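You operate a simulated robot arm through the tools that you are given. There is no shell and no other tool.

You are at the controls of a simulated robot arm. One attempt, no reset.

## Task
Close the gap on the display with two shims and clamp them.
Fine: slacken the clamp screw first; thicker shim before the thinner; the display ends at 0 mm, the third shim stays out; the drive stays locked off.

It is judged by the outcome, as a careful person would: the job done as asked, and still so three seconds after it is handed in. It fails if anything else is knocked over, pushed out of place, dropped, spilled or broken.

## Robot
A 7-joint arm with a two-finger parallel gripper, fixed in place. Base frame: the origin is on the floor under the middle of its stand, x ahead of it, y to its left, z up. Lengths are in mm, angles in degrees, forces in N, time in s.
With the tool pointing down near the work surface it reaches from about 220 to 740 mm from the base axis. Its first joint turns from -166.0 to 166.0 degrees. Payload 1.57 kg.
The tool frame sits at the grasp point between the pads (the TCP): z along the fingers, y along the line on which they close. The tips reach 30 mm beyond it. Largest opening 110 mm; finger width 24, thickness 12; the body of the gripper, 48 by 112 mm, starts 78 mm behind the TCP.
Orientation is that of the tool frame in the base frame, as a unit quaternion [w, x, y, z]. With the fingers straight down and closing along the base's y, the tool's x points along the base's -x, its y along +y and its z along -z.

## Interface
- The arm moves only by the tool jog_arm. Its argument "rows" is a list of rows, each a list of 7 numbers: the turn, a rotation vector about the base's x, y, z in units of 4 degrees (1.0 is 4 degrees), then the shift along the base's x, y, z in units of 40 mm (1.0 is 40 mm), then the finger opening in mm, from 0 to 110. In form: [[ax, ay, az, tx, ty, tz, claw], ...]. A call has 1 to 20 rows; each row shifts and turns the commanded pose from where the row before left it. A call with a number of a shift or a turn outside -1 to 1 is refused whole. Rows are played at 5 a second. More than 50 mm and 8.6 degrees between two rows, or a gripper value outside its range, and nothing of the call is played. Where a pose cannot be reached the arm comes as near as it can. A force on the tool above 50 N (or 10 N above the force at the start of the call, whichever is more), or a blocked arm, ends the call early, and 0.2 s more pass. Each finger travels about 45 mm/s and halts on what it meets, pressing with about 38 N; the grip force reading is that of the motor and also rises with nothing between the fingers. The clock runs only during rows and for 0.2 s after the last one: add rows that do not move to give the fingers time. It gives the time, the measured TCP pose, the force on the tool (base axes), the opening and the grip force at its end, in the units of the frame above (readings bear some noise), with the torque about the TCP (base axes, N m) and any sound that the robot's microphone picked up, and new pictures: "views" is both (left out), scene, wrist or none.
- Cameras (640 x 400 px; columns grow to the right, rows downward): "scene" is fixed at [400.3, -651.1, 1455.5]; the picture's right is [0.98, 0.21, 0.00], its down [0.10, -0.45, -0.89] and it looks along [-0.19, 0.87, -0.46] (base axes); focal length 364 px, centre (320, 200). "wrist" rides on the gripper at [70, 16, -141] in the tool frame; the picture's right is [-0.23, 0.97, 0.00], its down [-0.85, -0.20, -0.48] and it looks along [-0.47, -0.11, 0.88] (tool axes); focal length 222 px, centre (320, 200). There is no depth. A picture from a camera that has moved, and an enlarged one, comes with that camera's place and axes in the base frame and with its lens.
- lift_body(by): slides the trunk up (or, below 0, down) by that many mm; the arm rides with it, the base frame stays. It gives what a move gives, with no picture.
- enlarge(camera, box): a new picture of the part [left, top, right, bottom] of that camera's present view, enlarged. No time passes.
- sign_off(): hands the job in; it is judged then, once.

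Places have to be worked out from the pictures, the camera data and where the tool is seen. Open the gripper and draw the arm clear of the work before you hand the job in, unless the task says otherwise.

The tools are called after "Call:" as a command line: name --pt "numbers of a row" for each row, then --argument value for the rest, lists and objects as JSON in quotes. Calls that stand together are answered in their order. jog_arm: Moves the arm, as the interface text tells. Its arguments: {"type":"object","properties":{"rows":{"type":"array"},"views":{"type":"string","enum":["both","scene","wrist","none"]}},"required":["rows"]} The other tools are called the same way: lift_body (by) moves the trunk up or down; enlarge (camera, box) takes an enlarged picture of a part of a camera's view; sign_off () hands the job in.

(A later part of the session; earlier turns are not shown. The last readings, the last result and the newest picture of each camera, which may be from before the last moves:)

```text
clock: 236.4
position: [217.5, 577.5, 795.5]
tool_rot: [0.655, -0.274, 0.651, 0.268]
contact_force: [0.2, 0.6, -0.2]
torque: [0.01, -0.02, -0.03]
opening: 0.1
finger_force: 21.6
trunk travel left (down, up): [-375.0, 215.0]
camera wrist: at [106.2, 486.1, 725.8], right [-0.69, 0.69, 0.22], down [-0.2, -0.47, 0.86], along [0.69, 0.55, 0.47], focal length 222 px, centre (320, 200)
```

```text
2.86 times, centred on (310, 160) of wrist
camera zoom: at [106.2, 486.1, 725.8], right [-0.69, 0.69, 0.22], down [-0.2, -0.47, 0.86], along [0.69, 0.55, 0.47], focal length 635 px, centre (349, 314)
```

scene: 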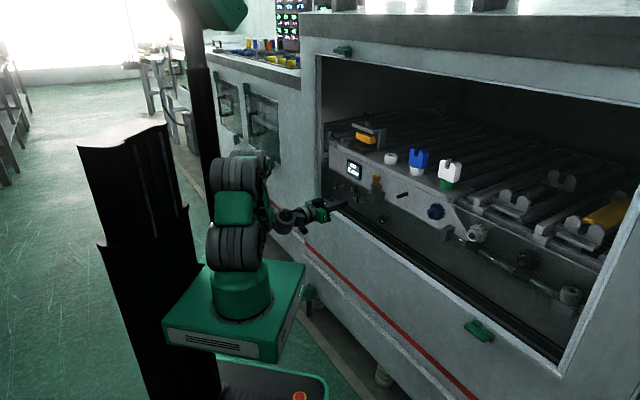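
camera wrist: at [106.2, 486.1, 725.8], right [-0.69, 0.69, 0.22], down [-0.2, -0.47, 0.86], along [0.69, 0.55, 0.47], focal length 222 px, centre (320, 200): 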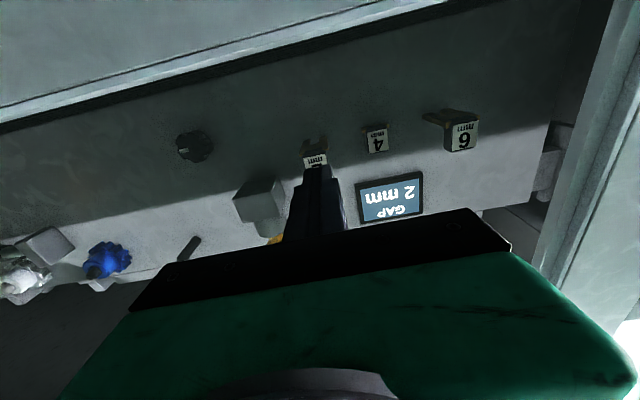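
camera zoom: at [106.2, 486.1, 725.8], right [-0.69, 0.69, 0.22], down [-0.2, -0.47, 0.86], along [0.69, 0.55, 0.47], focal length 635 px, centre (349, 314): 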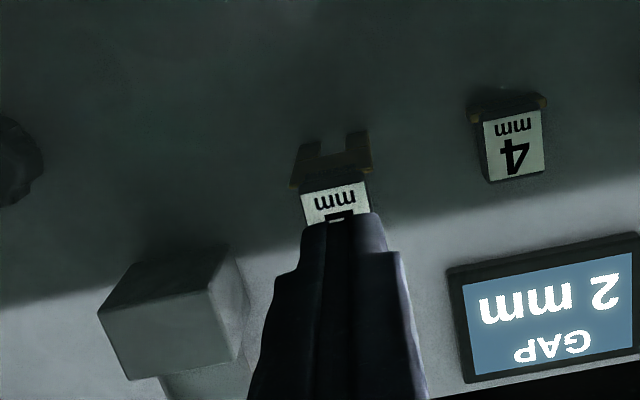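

Call:
jog_arm --pt "0 0 0 0.07 -0.07 0 0" --pt "0 0 0 0.25 0.25 0 0" --pt "0 0 0 0.25 0.25 0 0" --pt "0 0 0 0.05 0.05 0 0" --pt "0 0 0 0 0 0 0" --views "both"

Call:
enlarge --camera "wrist" --box '[220, 100, 420, 230]'

Call:
enlarge --camera "scene" --box '[335, 160, 385, 215]'

```text
clock: 237.6
position: [243.2, 595.2, 795.8]
tool_rot: [0.655, -0.274, 0.651, 0.267]
contact_force: [0.2, -0.4, 0.9]
torque: [-0.01, -0.04, -0.01]
opening: 0.0
finger_force: 21.5
trunk travel left (down, up): [-375.0, 215.0]
camera wrist: at [131.7, 504.1, 726.2], right [-0.69, 0.69, 0.22], down [-0.2, -0.47, 0.86], along [0.69, 0.55, 0.47], focal length 222 px, centre (320, 200)
```

scene: 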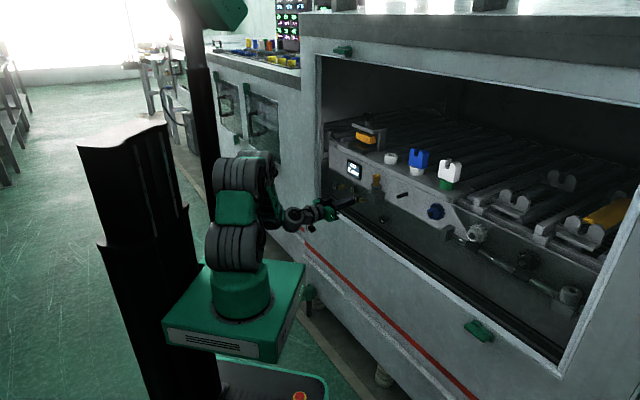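
wrist: 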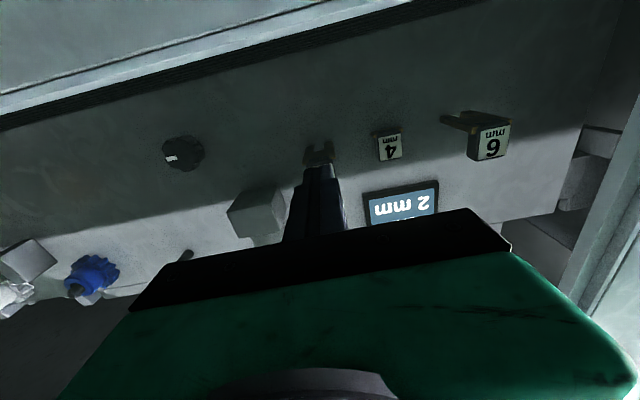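

```text
3.08 times, centred on (320, 165) of wrist
camera zoom: at [131.7, 504.1, 726.2], right [-0.69, 0.69, 0.22], down [-0.2, -0.47, 0.86], along [0.69, 0.55, 0.47], focal length 684 px, centre (320, 308)
```

zoom: 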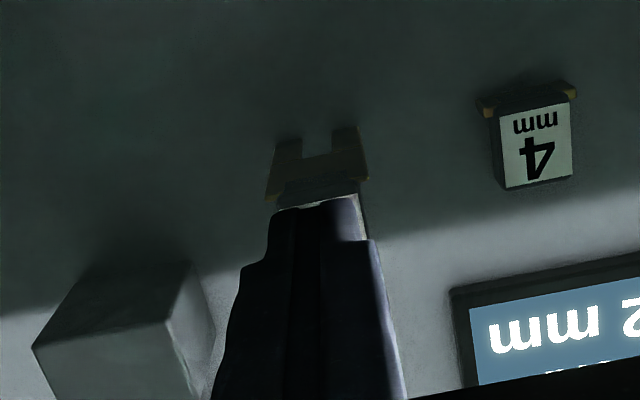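

```text
7.27 times, centred on (360, 188) of scene
camera zoom: at [400.3, -651.1, 1455.5], right [0.98, 0.21, 0.0], down [0.1, -0.45, -0.89], along [-0.19, 0.87, -0.46], focal length 2649 px, centre (29, 291)
```

zoom: 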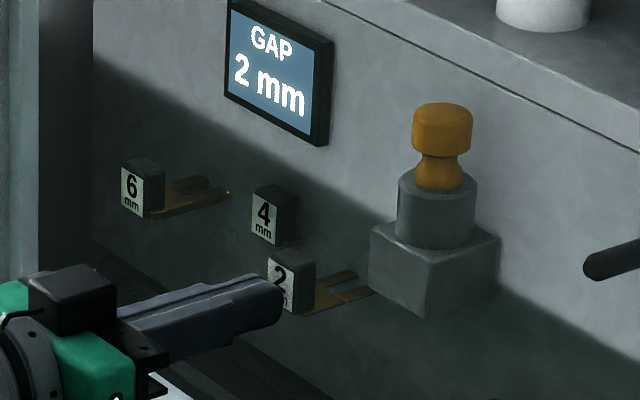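

Aligned, with the tips about 4 mm short of the "2" label. I'll push it straight in in small steps.

Call:
jog_arm --pt "0 0 0 0.1 0.08 0 0" --pt "0 0 0 0.1 0.08 0 0" --pt "0 0 0 0.06 0.07 0 0" --pt "0 0 0 0.06 0.07 0 0" --pt "0 0 0 0.06 0.07 0 0" --views "none"

Call:
enlarge --camera "scene" --box '[335, 160, 385, 215]'

```text
clock: 238.8
position: [256.7, 608.1, 796.4]
tool_rot: [0.655, -0.274, 0.652, 0.267]
contact_force: [-23.2, -29.8, -5.5]
torque: [-0.4, -0.18, -0.15]
opening: 0.0
finger_force: 21.6
trunk travel left (down, up): [-375.0, 215.0]
```

```text
7.27 times, centred on (360, 188) of scene
camera zoom: at [400.3, -651.1, 1455.5], right [0.98, 0.21, 0.0], down [0.1, -0.45, -0.89], along [-0.19, 0.87, -0.46], focal length 2649 px, centre (29, 291)
```

zoom: 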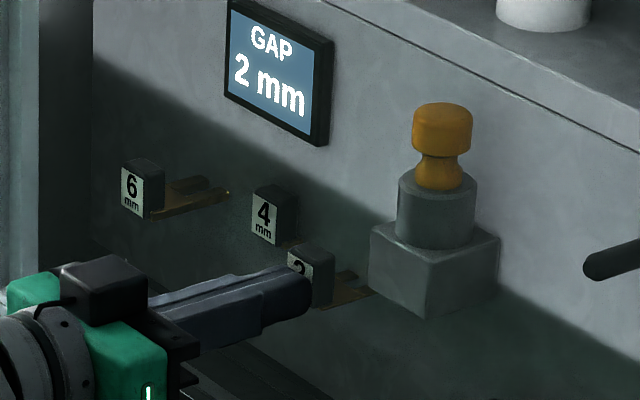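

Call:
jog_arm --pt "0 0 0 0.075 0.07 0 0" --pt "0 0 0 0.075 0.07 0 0" --pt "0 0 0 0.075 0.07 -0.02 0" --pt "0 0 0 0.07 0.07 -0.02 0" --pt "0 0 0 0.07 0.07 0 0" --views "none"

Call:
enlarge --camera "scene" --box '[335, 160, 385, 215]'

```text
clock: 240.0
position: [273.2, 624.4, 796.0]
tool_rot: [0.656, -0.273, 0.651, 0.267]
contact_force: [-20.6, -30.4, -4.2]
torque: [-0.5, -0.01, -0.26]
opening: 0.0
finger_force: 21.2
trunk travel left (down, up): [-375.0, 215.0]
```

```text
7.27 times, centred on (360, 188) of scene
camera zoom: at [400.3, -651.1, 1455.5], right [0.98, 0.21, 0.0], down [0.1, -0.45, -0.89], along [-0.19, 0.87, -0.46], focal length 2649 px, centre (29, 291)
```

zoom: 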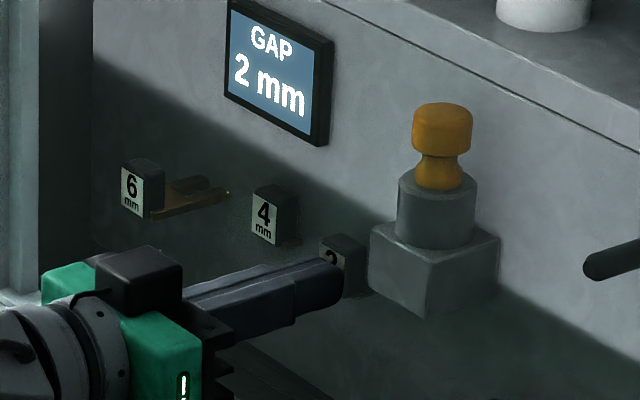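

Call:
jog_arm --pt "0 0 0 0.06 0.055 0 0" --pt "0 0 0 0.06 0.055 0 0" --pt "0 0 0 0.05 0.045 0 0" --views "none"

Call:
enlarge --camera "scene" --box '[335, 160, 385, 215]'

```text
clock: 240.8
position: [278.2, 628.7, 796.5]
tool_rot: [0.656, -0.273, 0.651, 0.268]
contact_force: [-21.3, -34.7, -1.2]
torque: [-0.21, 0.08, -0.28]
opening: 0.0
finger_force: 21.7
trunk travel left (down, up): [-375.0, 215.0]
```

```text
7.27 times, centred on (360, 188) of scene
camera zoom: at [400.3, -651.1, 1455.5], right [0.98, 0.21, 0.0], down [0.1, -0.45, -0.89], along [-0.19, 0.87, -0.46], focal length 2649 px, centre (29, 291)
```

zoom: 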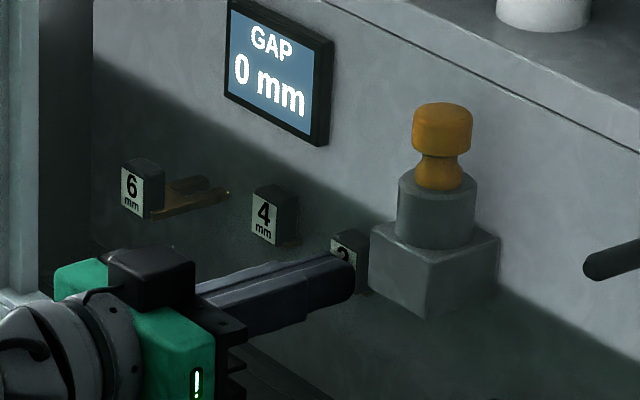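

The display reads 0 mm. I'll give the "2" one last small nudge so it's seated as fully as the "4", then back straight off.

Call:
jog_arm --pt "0 0 0 0.04 0.03 0 0" --pt "0 0 0 0 0 0 0" --views "none"

Call:
jog_arm --pt "0 0 0 -0.15 -0.15 0 0" --pt "0 0 0 -0.4 -0.4 0 0" --pt "0 0 0 -0.5 -0.5 0 0" --pt "0 0 0 -0.5 -0.5 0 0" --pt "0 0 0 0 0 0 0" --views "both"

Call:
enlarge --camera "scene" --box '[330, 150, 390, 215]'

Call:
enlarge --camera "scene" --box '[345, 108, 385, 158]'

```text
clock: 241.2
position: [277.7, 629.2, 796.3]
tool_rot: [0.656, -0.274, 0.65, 0.267]
contact_force: [-20.7, -27.7, 10.8]
torque: [-0.07, -0.18, -0.19]
opening: 0.1
finger_force: 21.4
trunk travel left (down, up): [-375.0, 215.0]
stopped in row 2: the force on the tool passed its limit at 52 N (the readings are from after the stop); the commanded pose is now the measured one
```

```text
clock: 242.4
position: [217.6, 568.7, 793.7]
tool_rot: [0.655, -0.273, 0.652, 0.267]
contact_force: [-0.8, 0.1, 0.4]
torque: [0.01, 0.0, 0.0]
opening: 0.0
finger_force: 21.1
trunk travel left (down, up): [-375.0, 215.0]
camera wrist: at [105.8, 478.4, 724.7], right [-0.69, 0.69, 0.22], down [-0.2, -0.47, 0.86], along [0.69, 0.55, 0.47], focal length 222 px, centre (320, 200)
```

scene: 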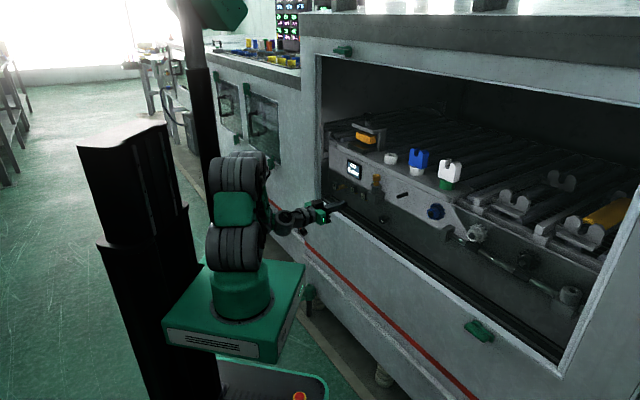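
wrist: 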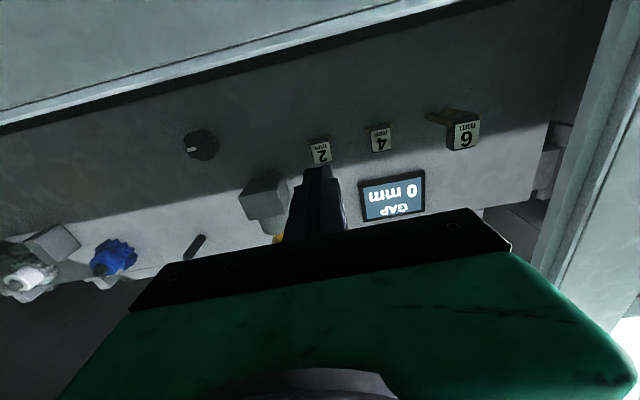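

```text
6.15 times, centred on (360, 182) of scene
camera zoom: at [400.3, -651.1, 1455.5], right [0.98, 0.21, 0.0], down [0.1, -0.45, -0.89], along [-0.19, 0.87, -0.46], focal length 2241 px, centre (74, 308)
```

zoom: 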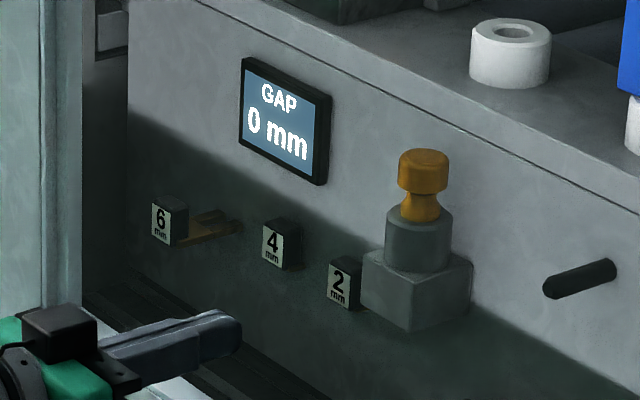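

```text
8.00 times, centred on (365, 133) of scene
camera zoom: at [400.3, -651.1, 1455.5], right [0.98, 0.21, 0.0], down [0.1, -0.45, -0.89], along [-0.19, 0.87, -0.46], focal length 2913 px, centre (-40, 736)
```

zoom: 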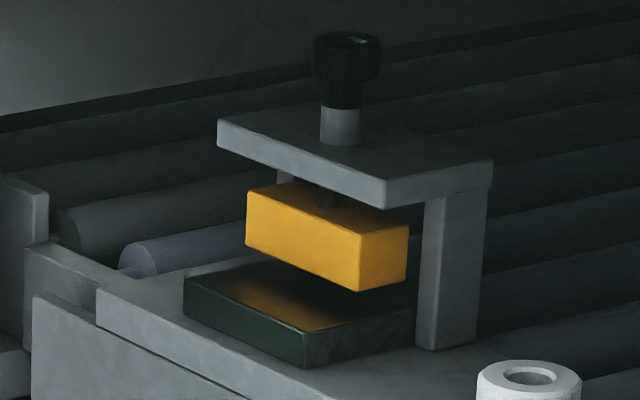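

Both shims are in, the display shows 0 mm and the "6" is still out. Before clamping, I want to be sure which screw clamps these shims: the portal screw, or the lobed knob on this same panel. I'll look closely at the panel knob.

Call:
enlarge --camera "wrist" --box '[165, 115, 240, 175]'

Call:
enlarge --camera "scene" --box '[372, 205, 396, 227]'

Call:
enlarge --camera "wrist" --box '[140, 90, 440, 260]'

```text
6.67 times, centred on (202, 145) of wrist
camera zoom: at [105.8, 478.4, 724.7], right [-0.69, 0.69, 0.22], down [-0.2, -0.47, 0.86], along [0.69, 0.55, 0.47], focal length 1481 px, centre (1103, 567)
```

zoom: 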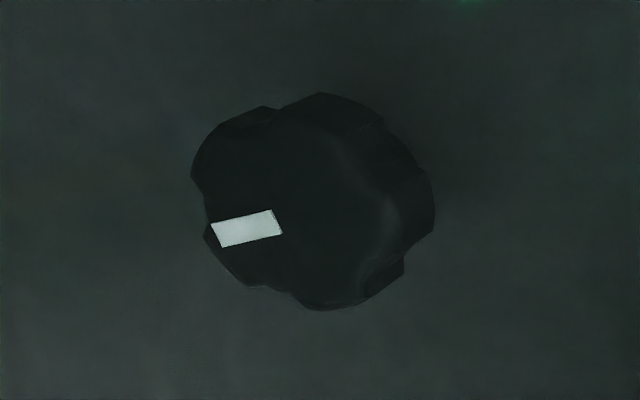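

```text
16.00 times, centred on (384, 216) of scene
camera zoom: at [400.3, -651.1, 1455.5], right [0.98, 0.21, 0.0], down [0.1, -0.45, -0.89], along [-0.19, 0.87, -0.46], focal length 5827 px, centre (-704, -56)
```

zoom: 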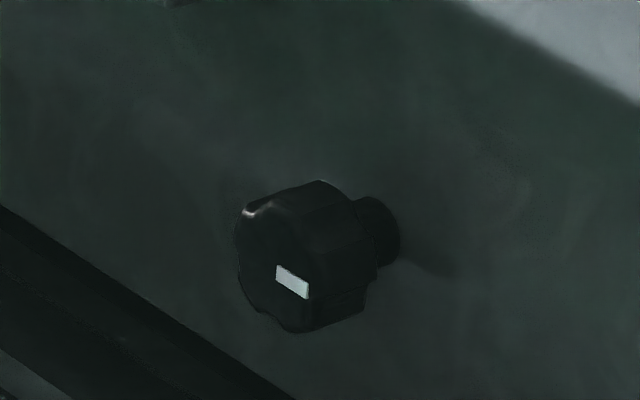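

```text
2.13 times, centred on (290, 175) of wrist
camera zoom: at [105.8, 478.4, 724.7], right [-0.69, 0.69, 0.22], down [-0.2, -0.47, 0.86], along [0.69, 0.55, 0.47], focal length 474 px, centre (384, 253)
```

zoom: 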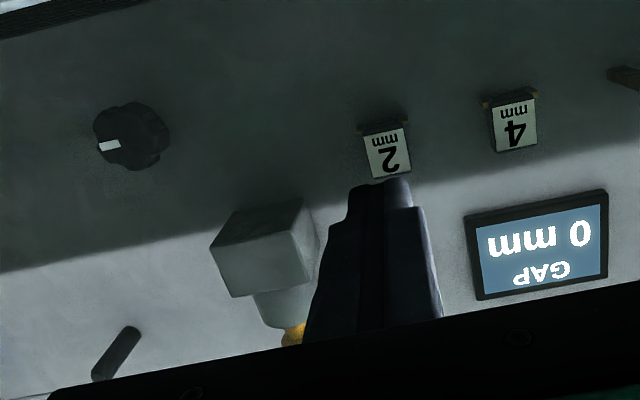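

I can't tell from looks alone. Tightening the portal clamp is needed in any case, so I'll do that next and afterwards check whether it grips the shims. Moving back up to the portal knob.

Call:
jog_arm --pt "-0.663 0.663 0 -0.2 0.2 0.55 20" --pt "-0.663 0.663 0 -0.25 0.25 0.55 45" --pt "-0.663 0.663 0 -0.25 0.25 0.55 60" --pt "-0.663 0.663 0 -0.25 0.3 0.55 70" --pt "-0.663 0.663 0 -0.2 0.3 0.55 70" --pt "-0.663 0.663 0 -0.1 0.3 0.55 70" --pt "0 0 0 0 0.1 0.2 70" --pt "0 0 0 0 0 0 70" --views "none"

Call:
lift_body --by 190

```text
clock: 244.2
position: [168.1, 639.3, 933.3]
tool_rot: [0.514, -0.323, 0.767, 0.21]
contact_force: [0.0, -0.3, -0.5]
torque: [0.01, -0.01, 0.02]
opening: 70.2
finger_force: 0.0
trunk travel left (down, up): [-375.0, 215.0]
```

```text
clock: 246.3
position: [166.6, 639.0, 1122.6]
tool_rot: [0.515, -0.322, 0.766, 0.209]
contact_force: [-0.7, 0.3, -0.4]
torque: [0.02, 0.01, -0.01]
opening: 70.1
finger_force: 0.0
trunk travel left (down, up): [-565.0, 25.0]
```

Call:
jog_arm --pt "0 0 0 0.587 0.783 -0.22 70" --pt "0 0 0 0.587 0.783 -0.22 70" --pt "0 0 0 0.587 0.783 -0.22 70" --pt "0 0 0 0.4275 0.4275 0 70" --pt "0 0 0 0.4275 0.4275 0 70" --pt "0 0 0 0.4275 0.4275 0 70" --pt "0 0 1 0 0 0 70" --pt "0 0 1 0 0 0 70" --pt "0 0 1 0 0 0 70" --pt "0 0 1 0 0 0 70" --pt "0 0 1 0 0 0 70" --pt "0 0 1 0 0 0 70" --pt "0 0 1 0 0 0 70" --pt "0 0 1 0 0 0 70" --pt "0 0 1 0 0 0 70" --pt "0 0 1 0 0 0 70" --pt "0 0 1 0 0 0 70" --pt "0 0 1 0 0 0 70" --pt "0 0 1 0 0 0 70" --pt "0 0 1 0 0 0 70" --views "wrist"

Call:
enlarge --camera "wrist" --box '[240, 120, 400, 220]'

```text
clock: 250.5
position: [288.1, 784.8, 1096.8]
tool_rot: [-0.356, 0.645, -0.526, -0.426]
contact_force: [0.0, -0.3, 0.4]
torque: [-0.01, -0.02, 0.01]
opening: 69.9
finger_force: 0.1
trunk travel left (down, up): [-565.0, 25.0]
camera wrist: at [303.5, 624.9, 1086.4], right [-0.97, -0.11, 0.2], down [0.21, -0.08, 0.97], along [-0.09, 0.99, 0.1], focal length 222 px, centre (320, 200)
```

wrist: 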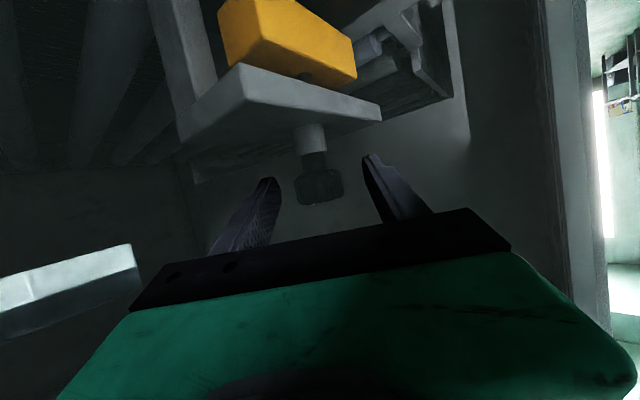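

```text
4.00 times, centred on (320, 170) of wrist
camera zoom: at [303.5, 624.9, 1086.4], right [-0.97, -0.11, 0.2], down [0.21, -0.08, 0.97], along [-0.09, 0.99, 0.1], focal length 888 px, centre (320, 320)
```

zoom: 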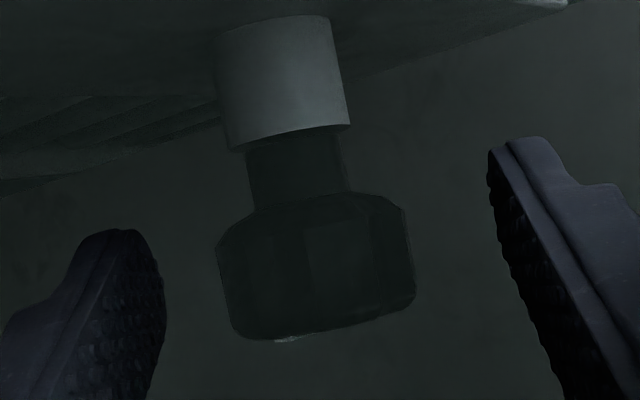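

Centred on the knob at the far end of the swing. Now tightening: close and turn clockwise, ratcheting back and repeating.

Call:
jog_arm --pt "0 0 0 0 0 -0.05 40" --pt "0 0 0 0 0 0 20" --pt "0 0 0 0 0 0 20" --pt "0 0 -1 0 0 0 20" --pt "0 0 -1 0 0 0 20" --pt "0 0 -1 0 0 0 20" --pt "0 0 -1 0 0 0 20" --pt "0 0 -1 0 0 0 20" --pt "0 0 -1 0 0 0 20" --pt "0 0 -1 0 0 0 20" --pt "0 0 -1 0 0 0 20" --pt "0 0 -1 0 0 0 20" --pt "0 0 -1 0 0 0 20" --pt "0 0 -1 0 0 0 20" --pt "0 0 -1 0 0 0 20" --pt "0 0 -1 0 0 0 20" --pt "0 0 -1 0 0 0 20" --pt "0 0 -1 0 0 0 20" --pt "0 0 0 0 0 0 20" --views "none"

Call:
jog_arm --pt "0 0 0 0 0 0 50" --pt "0 0 0 0 0 0 70" --pt "0 0 1 0 0 0 70" --pt "0 0 1 0 0 0 70" --pt "0 0 1 0 0 0 70" --pt "0 0 1 0 0 0 70" --pt "0 0 1 0 0 0 70" --pt "0 0 1 0 0 0 70" --pt "0 0 1 0 0 0 70" --pt "0 0 1 0 0 0 70" --pt "0 0 1 0 0 0 70" --pt "0 0 1 0 0 0 70" --pt "0 0 1 0 0 0 70" --pt "0 0 1 0 0 0 70" --pt "0 0 1 0 0 0 70" --pt "0 0 1 0 0 0 70" --pt "0 0 1 0 0 0 70" --pt "0 0 0 0 0 0 40" --pt "0 0 0 0 0 0 20" --pt "0 0 0 0 0 0 20" --views "none"

Call:
jog_arm --pt "0 0 -1 0 0 0 20" --pt "0 0 -1 0 0 0 20" --pt "0 0 -1 0 0 0 20" --pt "0 0 -1 0 0 0 20" --pt "0 0 -1 0 0 0 20" --pt "0 0 -1 0 0 0 20" --pt "0 0 -1 0 0 0 20" --pt "0 0 -1 0 0 0 20" --pt "0 0 -1 0 0 0 20" --pt "0 0 -1 0 0 0 20" --pt "0 0 -1 0 0 0 20" --pt "0 0 -1 0 0 0 20" --pt "0 0 -1 0 0 0 20" --pt "0 0 -1 0 0 0 20" --pt "0 0 -1 0 0 0 20" --pt "0 0 0 0 0 0 20" --views "wrist"

Call:
enlarge --camera "scene" --box '[345, 108, 385, 158]'

```text
clock: 254.5
position: [289.2, 783.4, 1095.2]
tool_rot: [0.522, -0.295, 0.777, 0.192]
contact_force: [-3.9, -8.4, -4.6]
torque: [0.68, -0.27, -0.02]
opening: 33.6
finger_force: 41.4
trunk travel left (down, up): [-565.0, 25.0]
```

```text
clock: 258.7
position: [288.8, 783.7, 1095.0]
tool_rot: [-0.355, 0.645, -0.525, -0.427]
contact_force: [-0.4, 0.1, -0.4]
torque: [-0.06, 0.17, 0.0]
opening: 33.2
finger_force: 18.7
trunk travel left (down, up): [-565.0, 25.0]
```

```text
clock: 262.1
position: [288.8, 783.7, 1095.4]
tool_rot: [0.521, -0.295, 0.778, 0.191]
contact_force: [-3.2, -6.4, -5.7]
torque: [0.8, -0.18, -0.05]
opening: 33.3
finger_force: 41.0
trunk travel left (down, up): [-565.0, 25.0]
camera wrist: at [159.5, 690.4, 1084.8], right [-0.58, 0.79, 0.2], down [0.04, -0.22, 0.98], along [0.82, 0.57, 0.1], focal length 222 px, centre (320, 200)
```

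wrist: 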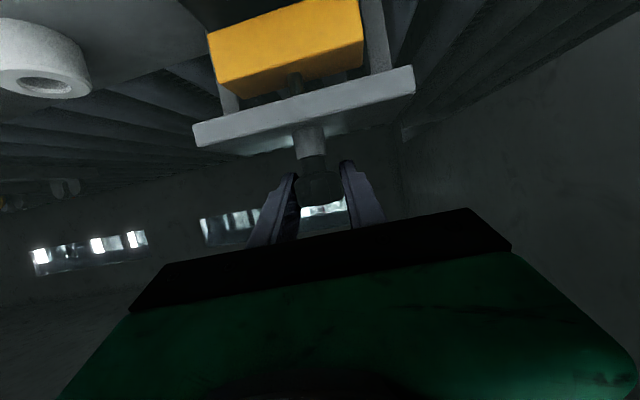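

```text
8.00 times, centred on (365, 133) of scene
camera zoom: at [400.3, -651.1, 1455.5], right [0.98, 0.21, 0.0], down [0.1, -0.45, -0.89], along [-0.19, 0.87, -0.46], focal length 2913 px, centre (-40, 736)
```

zoom: 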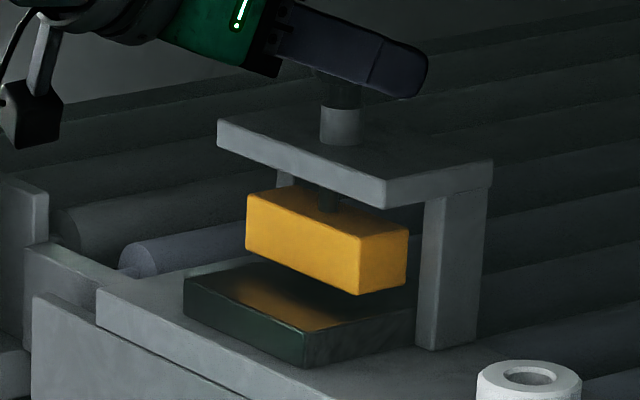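

The jaw is coming down. I'll continue tightening.

Call:
jog_arm --pt "0 0 0 0 0 0 50" --pt "0 0 0 0 0 0 70" --pt "0 0 1 0 0 0 70" --pt "0 0 1 0 0 0 70" --pt "0 0 1 0 0 0 70" --pt "0 0 1 0 0 0 70" --pt "0 0 1 0 0 0 70" --pt "0 0 1 0 0 0 70" --pt "0 0 1 0 0 0 70" --pt "0 0 1 0 0 0 70" --pt "0 0 1 0 0 0 70" --pt "0 0 1 0 0 0 70" --pt "0 0 1 0 0 0 70" --pt "0 0 1 0 0 0 70" --pt "0 0 1 0 0 0 70" --pt "0 0 1 0 0 0 70" --pt "0 0 1 0 0 0 70" --pt "0 0 0 0 0 0 40" --pt "0 0 0 0 0 0 20" --pt "0 0 0 0 0 0 20" --views "none"

Call:
jog_arm --pt "0 0 -1 0 0 0 20" --pt "0 0 -1 0 0 0 20" --pt "0 0 -1 0 0 0 20" --pt "0 0 -1 0 0 0 20" --pt "0 0 -1 0 0 0 20" --pt "0 0 -1 0 0 0 20" --pt "0 0 -1 0 0 0 20" --pt "0 0 -1 0 0 0 20" --pt "0 0 -1 0 0 0 20" --pt "0 0 -1 0 0 0 20" --pt "0 0 -1 0 0 0 20" --pt "0 0 -1 0 0 0 20" --pt "0 0 -1 0 0 0 20" --pt "0 0 -1 0 0 0 20" --pt "0 0 -1 0 0 0 20" --pt "0 0 0 0 0 0 20" --views "none"

Call:
jog_arm --pt "0 0 0 0 0 0 50" --pt "0 0 0 0 0 0 70" --pt "0 0 1 0 0 0 70" --pt "0 0 1 0 0 0 70" --pt "0 0 1 0 0 0 70" --pt "0 0 1 0 0 0 70" --pt "0 0 1 0 0 0 70" --pt "0 0 1 0 0 0 70" --pt "0 0 1 0 0 0 70" --pt "0 0 1 0 0 0 70" --pt "0 0 1 0 0 0 70" --pt "0 0 1 0 0 0 70" --pt "0 0 1 0 0 0 70" --pt "0 0 1 0 0 0 70" --pt "0 0 1 0 0 0 70" --pt "0 0 1 0 0 0 70" --pt "0 0 1 0 0 0 70" --pt "0 0 0 0 0 0 40" --pt "0 0 0 0 0 0 20" --pt "0 0 0 0 0 0 20" --views "none"

Call:
jog_arm --pt "0 0 -1 0 0 0 20" --pt "0 0 -1 0 0 0 20" --pt "0 0 -1 0 0 0 20" --pt "0 0 -1 0 0 0 20" --pt "0 0 -1 0 0 0 20" --pt "0 0 -1 0 0 0 20" --pt "0 0 -1 0 0 0 20" --pt "0 0 -1 0 0 0 20" --pt "0 0 -1 0 0 0 20" --pt "0 0 -1 0 0 0 20" --pt "0 0 -1 0 0 0 20" --pt "0 0 -1 0 0 0 20" --pt "0 0 -1 0 0 0 20" --pt "0 0 -1 0 0 0 20" --pt "0 0 -1 0 0 0 20" --pt "0 0 0 0 0 0 20" --views "wrist"

Call:
enlarge --camera "scene" --box '[345, 108, 385, 158]'

```text
clock: 266.3
position: [288.2, 784.1, 1094.6]
tool_rot: [-0.355, 0.645, -0.525, -0.427]
contact_force: [-2.2, -0.7, -0.5]
torque: [-0.04, 0.18, 0.02]
opening: 34.1
finger_force: 19.3
trunk travel left (down, up): [-565.0, 25.0]
```

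```text
clock: 269.7
position: [289.0, 784.3, 1094.6]
tool_rot: [0.522, -0.295, 0.777, 0.19]
contact_force: [-6.3, -10.9, -8.7]
torque: [0.65, -0.16, -0.01]
opening: 33.6
finger_force: 41.7
trunk travel left (down, up): [-565.0, 25.0]
```

```text
clock: 273.9
position: [289.3, 784.2, 1094.7]
tool_rot: [-0.356, 0.644, -0.525, -0.427]
contact_force: [-1.5, -0.6, -0.1]
torque: [-0.13, 0.2, -0.02]
opening: 34.0
finger_force: 19.6
trunk travel left (down, up): [-565.0, 25.0]
```

```text
clock: 277.3
position: [288.9, 783.6, 1094.8]
tool_rot: [0.522, -0.296, 0.777, 0.191]
contact_force: [-4.6, -10.1, -8.6]
torque: [0.56, -0.06, 0.02]
opening: 33.6
finger_force: 41.4
trunk travel left (down, up): [-565.0, 25.0]
camera wrist: at [159.4, 690.2, 1084.5], right [-0.58, 0.79, 0.2], down [0.04, -0.22, 0.98], along [0.81, 0.57, 0.1], focal length 222 px, centre (320, 200)
```

wrist: 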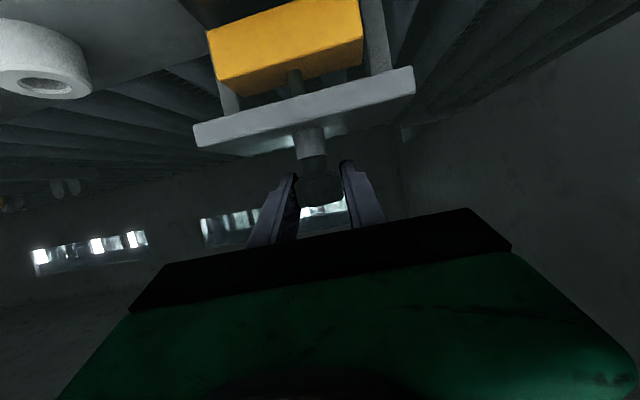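

```text
8.00 times, centred on (365, 133) of scene
camera zoom: at [400.3, -651.1, 1455.5], right [0.98, 0.21, 0.0], down [0.1, -0.45, -0.89], along [-0.19, 0.87, -0.46], focal length 2913 px, centre (-40, 736)
```

zoom: 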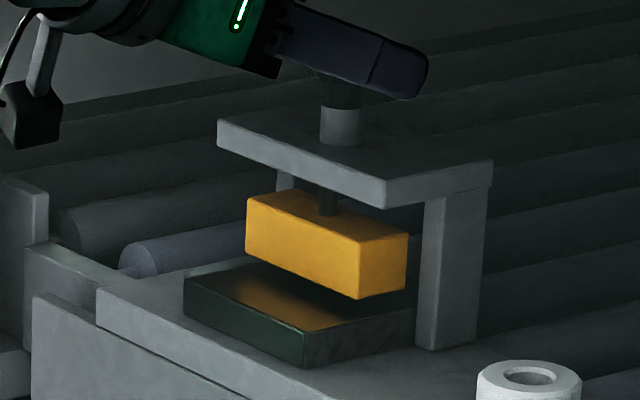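

The jaw is about two-thirds of the way back. Two more strokes should reach the original tight position.

Call:
jog_arm --pt "0 0 0 0 0 0 50" --pt "0 0 0 0 0 0 70" --pt "0 0 1 0 0 0 70" --pt "0 0 1 0 0 0 70" --pt "0 0 1 0 0 0 70" --pt "0 0 1 0 0 0 70" --pt "0 0 1 0 0 0 70" --pt "0 0 1 0 0 0 70" --pt "0 0 1 0 0 0 70" --pt "0 0 1 0 0 0 70" --pt "0 0 1 0 0 0 70" --pt "0 0 1 0 0 0 70" --pt "0 0 1 0 0 0 70" --pt "0 0 1 0 0 0 70" --pt "0 0 1 0 0 0 70" --pt "0 0 1 0 0 0 70" --pt "0 0 1 0 0 0 70" --pt "0 0 0 0 0 0 40" --pt "0 0 0 0 0 0 20" --pt "0 0 0 0 0 0 20" --views "none"

Call:
jog_arm --pt "0 0 -1 0 0 0 20" --pt "0 0 -1 0 0 0 20" --pt "0 0 -1 0 0 0 20" --pt "0 0 -1 0 0 0 20" --pt "0 0 -1 0 0 0 20" --pt "0 0 -1 0 0 0 20" --pt "0 0 -1 0 0 0 20" --pt "0 0 -1 0 0 0 20" --pt "0 0 -1 0 0 0 20" --pt "0 0 -1 0 0 0 20" --pt "0 0 -1 0 0 0 20" --pt "0 0 -1 0 0 0 20" --pt "0 0 -1 0 0 0 20" --pt "0 0 -1 0 0 0 20" --pt "0 0 -1 0 0 0 20" --pt "0 0 0 0 0 0 20" --views "none"

Call:
jog_arm --pt "0 0 0 0 0 0 50" --pt "0 0 0 0 0 0 70" --pt "0 0 1 0 0 0 70" --pt "0 0 1 0 0 0 70" --pt "0 0 1 0 0 0 70" --pt "0 0 1 0 0 0 70" --pt "0 0 1 0 0 0 70" --pt "0 0 1 0 0 0 70" --pt "0 0 1 0 0 0 70" --pt "0 0 1 0 0 0 70" --pt "0 0 1 0 0 0 70" --pt "0 0 1 0 0 0 70" --pt "0 0 1 0 0 0 70" --pt "0 0 1 0 0 0 70" --pt "0 0 1 0 0 0 70" --pt "0 0 1 0 0 0 70" --pt "0 0 1 0 0 0 70" --pt "0 0 0 0 0 0 40" --pt "0 0 0 0 0 0 20" --pt "0 0 0 0 0 0 20" --views "none"

Call:
jog_arm --pt "0 0 -1 0 0 0 20" --pt "0 0 -1 0 0 0 20" --pt "0 0 -1 0 0 0 20" --pt "0 0 -1 0 0 0 20" --pt "0 0 -1 0 0 0 20" --pt "0 0 -1 0 0 0 20" --pt "0 0 -1 0 0 0 20" --pt "0 0 -1 0 0 0 20" --pt "0 0 -1 0 0 0 20" --pt "0 0 -1 0 0 0 20" --pt "0 0 -1 0 0 0 20" --pt "0 0 -1 0 0 0 20" --pt "0 0 -1 0 0 0 20" --pt "0 0 -1 0 0 0 20" --pt "0 0 -1 0 0 0 20" --pt "0 0 0 0 0 0 20" --views "wrist"

Call:
enlarge --camera "scene" --box '[345, 108, 385, 158]'

```text
clock: 281.5
position: [289.2, 783.9, 1095.0]
tool_rot: [-0.356, 0.644, -0.525, -0.428]
contact_force: [-0.1, 1.4, 0.2]
torque: [-0.07, 0.14, 0.01]
opening: 33.5
finger_force: 18.2
trunk travel left (down, up): [-565.0, 25.0]
```

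```text
clock: 284.9
position: [288.4, 783.6, 1095.1]
tool_rot: [0.522, -0.295, 0.777, 0.191]
contact_force: [-6.0, -8.9, -4.6]
torque: [0.65, 0.07, -0.01]
opening: 33.2
finger_force: 41.4
trunk travel left (down, up): [-565.0, 25.0]
```

```text
clock: 289.1
position: [289.6, 784.5, 1094.4]
tool_rot: [-0.355, 0.645, -0.525, -0.427]
contact_force: [-2.1, -0.3, 0.1]
torque: [-0.08, 0.23, 0.03]
opening: 33.8
finger_force: 18.5
trunk travel left (down, up): [-565.0, 25.0]
```

```text
clock: 292.5
position: [288.5, 782.3, 1094.3]
tool_rot: [0.523, -0.295, 0.777, 0.192]
contact_force: [-3.3, -7.1, -7.0]
torque: [0.53, -0.03, -0.04]
opening: 33.8
finger_force: 41.3
trunk travel left (down, up): [-565.0, 25.0]
camera wrist: at [159.1, 690.1, 1084.5], right [-0.58, 0.79, 0.2], down [0.04, -0.22, 0.97], along [0.81, 0.57, 0.1], focal length 222 px, centre (320, 200)
```

wrist: 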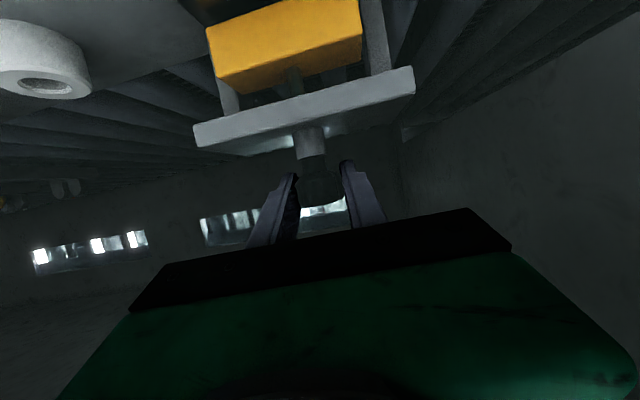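

```text
8.00 times, centred on (365, 133) of scene
camera zoom: at [400.3, -651.1, 1455.5], right [0.98, 0.21, 0.0], down [0.1, -0.45, -0.89], along [-0.19, 0.87, -0.46], focal length 2913 px, centre (-40, 736)
```

zoom: 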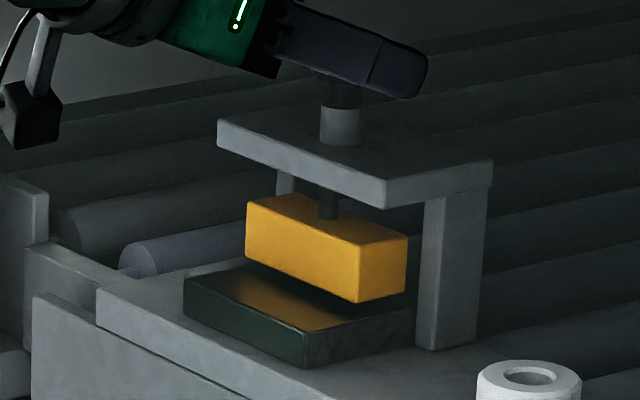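

The jaw is back at its original height. I'll do one more clockwise stroke to see whether it goes tighter or is at its stop.

Call:
jog_arm --pt "0 0 0 0 0 0 50" --pt "0 0 0 0 0 0 70" --pt "0 0 1 0 0 0 70" --pt "0 0 1 0 0 0 70" --pt "0 0 1 0 0 0 70" --pt "0 0 1 0 0 0 70" --pt "0 0 1 0 0 0 70" --pt "0 0 1 0 0 0 70" --pt "0 0 1 0 0 0 70" --pt "0 0 1 0 0 0 70" --pt "0 0 1 0 0 0 70" --pt "0 0 1 0 0 0 70" --pt "0 0 1 0 0 0 70" --pt "0 0 1 0 0 0 70" --pt "0 0 1 0 0 0 70" --pt "0 0 1 0 0 0 70" --pt "0 0 1 0 0 0 70" --pt "0 0 0 0 0 0 40" --pt "0 0 0 0 0 0 20" --pt "0 0 0 0 0 0 20" --views "none"

Call:
jog_arm --pt "0 0 -1 0 0 0 20" --pt "0 0 -1 0 0 0 20" --pt "0 0 -1 0 0 0 20" --pt "0 0 -1 0 0 0 20" --pt "0 0 -1 0 0 0 20" --pt "0 0 -1 0 0 0 20" --pt "0 0 -1 0 0 0 20" --pt "0 0 -1 0 0 0 20" --pt "0 0 -1 0 0 0 20" --pt "0 0 -1 0 0 0 20" --pt "0 0 -1 0 0 0 20" --pt "0 0 -1 0 0 0 20" --pt "0 0 -1 0 0 0 20" --pt "0 0 -1 0 0 0 20" --pt "0 0 -1 0 0 0 20" --pt "0 0 0 0 0 0 20" --views "wrist"

Call:
enlarge --camera "scene" --box '[345, 108, 385, 158]'

```text
clock: 296.7
position: [288.4, 782.9, 1094.5]
tool_rot: [-0.355, 0.645, -0.525, -0.427]
contact_force: [-0.3, -0.5, 0.1]
torque: [-0.13, 0.2, 0.02]
opening: 33.9
finger_force: 19.6
trunk travel left (down, up): [-565.0, 25.0]
```

```text
clock: 300.1
position: [288.9, 784.3, 1094.2]
tool_rot: [0.522, -0.295, 0.777, 0.191]
contact_force: [-3.2, -10.4, -6.8]
torque: [0.35, 0.13, 0.0]
opening: 33.7
finger_force: 41.9
trunk travel left (down, up): [-565.0, 25.0]
camera wrist: at [159.3, 690.2, 1084.7], right [-0.58, 0.79, 0.2], down [0.04, -0.22, 0.98], along [0.81, 0.57, 0.1], focal length 222 px, centre (320, 200)
```

wrist: 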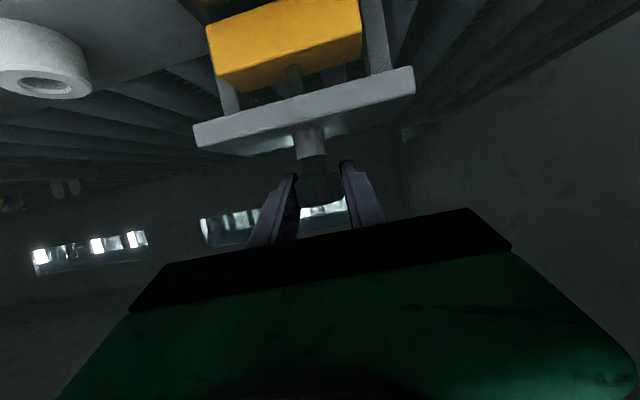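

```text
8.00 times, centred on (365, 133) of scene
camera zoom: at [400.3, -651.1, 1455.5], right [0.98, 0.21, 0.0], down [0.1, -0.45, -0.89], along [-0.19, 0.87, -0.46], focal length 2913 px, centre (-40, 736)
```

zoom: 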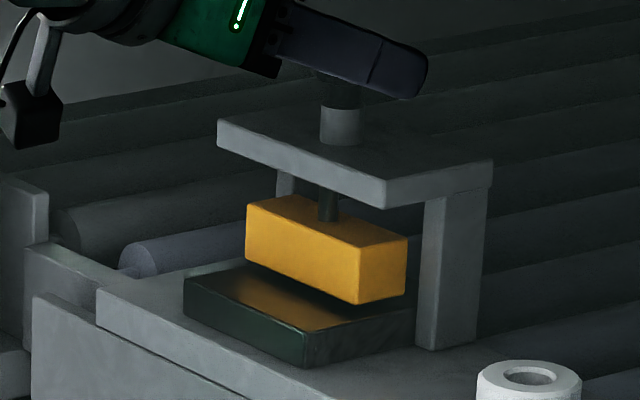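

The jaw went slightly below its original height. I'll take another stroke and measure again to learn where it stops.

Call:
jog_arm --pt "0 0 0 0 0 0 50" --pt "0 0 0 0 0 0 70" --pt "0 0 1 0 0 0 70" --pt "0 0 1 0 0 0 70" --pt "0 0 1 0 0 0 70" --pt "0 0 1 0 0 0 70" --pt "0 0 1 0 0 0 70" --pt "0 0 1 0 0 0 70" --pt "0 0 1 0 0 0 70" --pt "0 0 1 0 0 0 70" --pt "0 0 1 0 0 0 70" --pt "0 0 1 0 0 0 70" --pt "0 0 1 0 0 0 70" --pt "0 0 1 0 0 0 70" --pt "0 0 1 0 0 0 70" --pt "0 0 1 0 0 0 70" --pt "0 0 1 0 0 0 70" --pt "0 0 0 0 0 0 40" --pt "0 0 0 0 0 0 20" --pt "0 0 0 0 0 0 20" --views "none"

Call:
jog_arm --pt "0 0 -1 0 0 0 20" --pt "0 0 -1 0 0 0 20" --pt "0 0 -1 0 0 0 20" --pt "0 0 -1 0 0 0 20" --pt "0 0 -1 0 0 0 20" --pt "0 0 -1 0 0 0 20" --pt "0 0 -1 0 0 0 20" --pt "0 0 -1 0 0 0 20" --pt "0 0 -1 0 0 0 20" --pt "0 0 -1 0 0 0 20" --pt "0 0 -1 0 0 0 20" --pt "0 0 -1 0 0 0 20" --pt "0 0 -1 0 0 0 20" --pt "0 0 -1 0 0 0 20" --pt "0 0 -1 0 0 0 20" --pt "0 0 0 0 0 0 20" --views "none"

Call:
enlarge --camera "scene" --box '[345, 108, 385, 158]'

Call:
enlarge --camera "scene" --box '[355, 130, 381, 155]'

```text
clock: 304.3
position: [288.9, 783.5, 1093.9]
tool_rot: [-0.354, 0.646, -0.525, -0.427]
contact_force: [-0.4, 0.3, 0.1]
torque: [-0.06, 0.15, 0.0]
opening: 33.3
finger_force: 18.9
trunk travel left (down, up): [-565.0, 25.0]
```

```text
clock: 307.7
position: [288.7, 783.7, 1096.1]
tool_rot: [0.522, -0.295, 0.777, 0.191]
contact_force: [-6.7, -7.7, -2.8]
torque: [0.42, 0.18, -0.02]
opening: 33.1
finger_force: 40.8
trunk travel left (down, up): [-565.0, 25.0]
```

```text
8.00 times, centred on (365, 133) of scene
camera zoom: at [400.3, -651.1, 1455.5], right [0.98, 0.21, 0.0], down [0.1, -0.45, -0.89], along [-0.19, 0.87, -0.46], focal length 2913 px, centre (-40, 736)
```

zoom: 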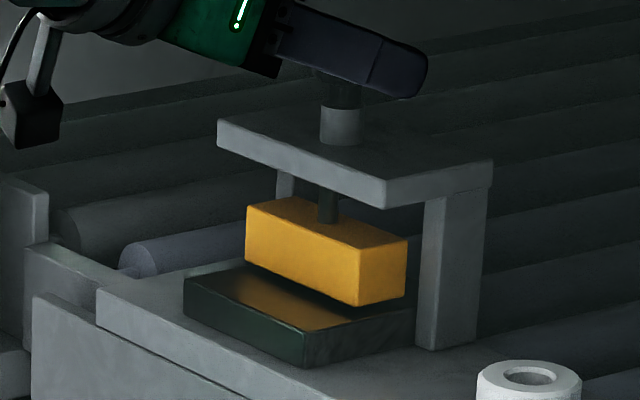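

```text
16.00 times, centred on (368, 142) of scene
camera zoom: at [400.3, -651.1, 1455.5], right [0.98, 0.21, 0.0], down [0.1, -0.45, -0.89], along [-0.19, 0.87, -0.46], focal length 5827 px, centre (-448, 1120)
```

zoom: 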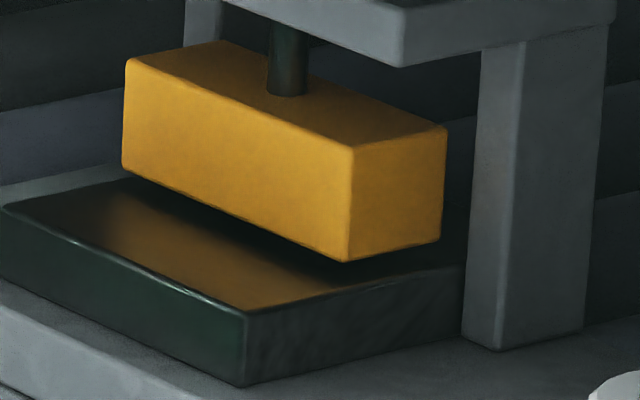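

It keeps going down, so at the start this portal clamp was not actually tight. I'll turn on until it stops, then test whether this clamp affects the shims at all.

Call:
jog_arm --pt "0 0 0 0 0 0 50" --pt "0 0 0 0 0 0 70" --pt "0 0 1 0 0 0 70" --pt "0 0 1 0 0 0 70" --pt "0 0 1 0 0 0 70" --pt "0 0 1 0 0 0 70" --pt "0 0 1 0 0 0 70" --pt "0 0 1 0 0 0 70" --pt "0 0 1 0 0 0 70" --pt "0 0 1 0 0 0 70" --pt "0 0 1 0 0 0 70" --pt "0 0 1 0 0 0 70" --pt "0 0 1 0 0 0 70" --pt "0 0 1 0 0 0 70" --pt "0 0 1 0 0 0 70" --pt "0 0 1 0 0 0 70" --pt "0 0 1 0 0 0 70" --pt "0 0 0 0 0 0 40" --pt "0 0 0 0 0 0 20" --pt "0 0 0 0 0 0 20" --views "none"

Call:
jog_arm --pt "0 0 -1 0 0 0 20" --pt "0 0 -1 0 0 0 20" --pt "0 0 -1 0 0 0 20" --pt "0 0 -1 0 0 0 20" --pt "0 0 -1 0 0 0 20" --pt "0 0 -1 0 0 0 20" --pt "0 0 -1 0 0 0 20" --pt "0 0 -1 0 0 0 20" --pt "0 0 -1 0 0 0 20" --pt "0 0 -1 0 0 0 20" --pt "0 0 -1 0 0 0 20" --pt "0 0 -1 0 0 0 20" --pt "0 0 -1 0 0 0 20" --pt "0 0 -1 0 0 0 20" --pt "0 0 -1 0 0 0 20" --pt "0 0 0 0 0 0 20" --views "none"

Call:
enlarge --camera "scene" --box '[355, 130, 381, 155]'

Call:
jog_arm --pt "0 0 0 0 0 0 50" --pt "0 0 0 0 0 0 70" --pt "0 0 0 -0.6 -0.6 0 70" --pt "0 0 0 -0.6 -0.6 0 70" --pt "0 0 0 0 0 0 70" --views "scene"

Call:
enlarge --camera "scene" --box '[358, 108, 378, 124]'

```text
clock: 311.9
position: [287.3, 784.2, 1094.0]
tool_rot: [-0.355, 0.645, -0.525, -0.427]
contact_force: [1.5, 1.7, -0.3]
torque: [-0.01, 0.24, 0.01]
opening: 33.8
finger_force: 19.5
trunk travel left (down, up): [-565.0, 25.0]
```

```text
clock: 315.3
position: [289.1, 783.7, 1095.5]
tool_rot: [0.521, -0.295, 0.778, 0.191]
contact_force: [1.2, -1.4, 1.3]
torque: [0.36, -0.03, 0.01]
opening: 33.6
finger_force: 41.5
trunk travel left (down, up): [-565.0, 25.0]
```

```text
16.00 times, centred on (368, 142) of scene
camera zoom: at [400.3, -651.1, 1455.5], right [0.98, 0.21, 0.0], down [0.1, -0.45, -0.89], along [-0.19, 0.87, -0.46], focal length 5827 px, centre (-448, 1120)
```

zoom: 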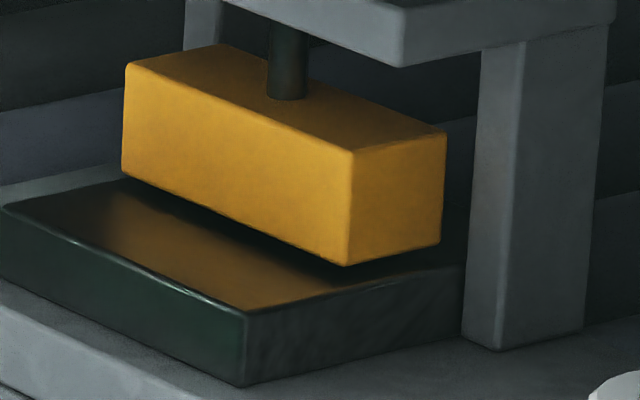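

```text
clock: 316.5
position: [241.5, 735.8, 1092.1]
tool_rot: [0.521, -0.295, 0.777, 0.192]
contact_force: [-0.2, 0.0, 0.1]
torque: [0.01, -0.01, 0.01]
opening: 69.9
finger_force: 0.0
trunk travel left (down, up): [-565.0, 25.0]
```

scene: 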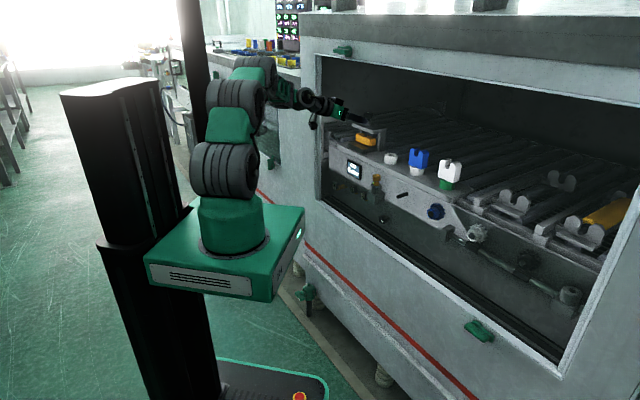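

```text
16.00 times, centred on (368, 116) of scene
camera zoom: at [400.3, -651.1, 1455.5], right [0.98, 0.21, 0.0], down [0.1, -0.45, -0.89], along [-0.19, 0.87, -0.46], focal length 5827 px, centre (-448, 1544)
```

zoom: 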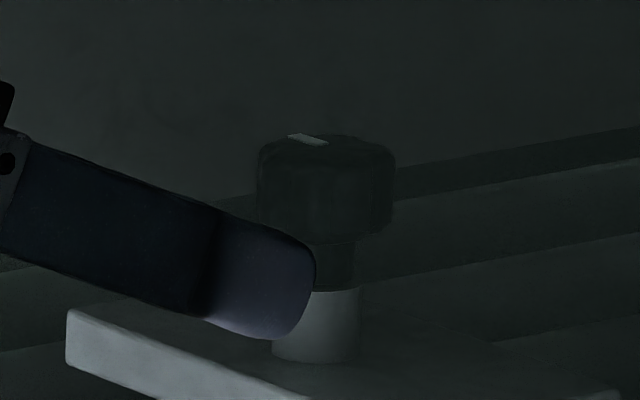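

Still moving after 180° past its original position, so at the start this portal was mid-travel, not tight. That makes me doubt it is the clamp for the shims. A safe check: see whether the un-inserted "6" resists any differently now than the others did (37 N) with the portal fully slack.

Call:
jog_arm --pt "0 0 0.5 -0.6 -0.6 0.1 60" --pt "0 0 0.6 -0.6 -0.6 0.2 45" --pt "0 0 0 -0.5 -0.5 0.2 20" --pt "0 0 0 -0.5 -0.4 0.2 0" --pt "0 0 0 0 0 0 0" --views "none"

Call:
lift_body --by -190

```text
clock: 317.7
position: [153.2, 650.1, 1120.5]
tool_rot: [0.514, -0.325, 0.765, 0.212]
contact_force: [0.0, 0.0, 0.1]
torque: [-0.04, -0.01, 0.02]
opening: 0.0
finger_force: 12.7
trunk travel left (down, up): [-565.0, 25.0]
```

```text
clock: 319.8
position: [152.5, 650.0, 930.6]
tool_rot: [0.514, -0.326, 0.765, 0.212]
contact_force: [0.0, -0.1, -0.3]
torque: [-0.03, 0.0, -0.01]
opening: 0.0
finger_force: 21.3
trunk travel left (down, up): [-375.0, 215.0]
```

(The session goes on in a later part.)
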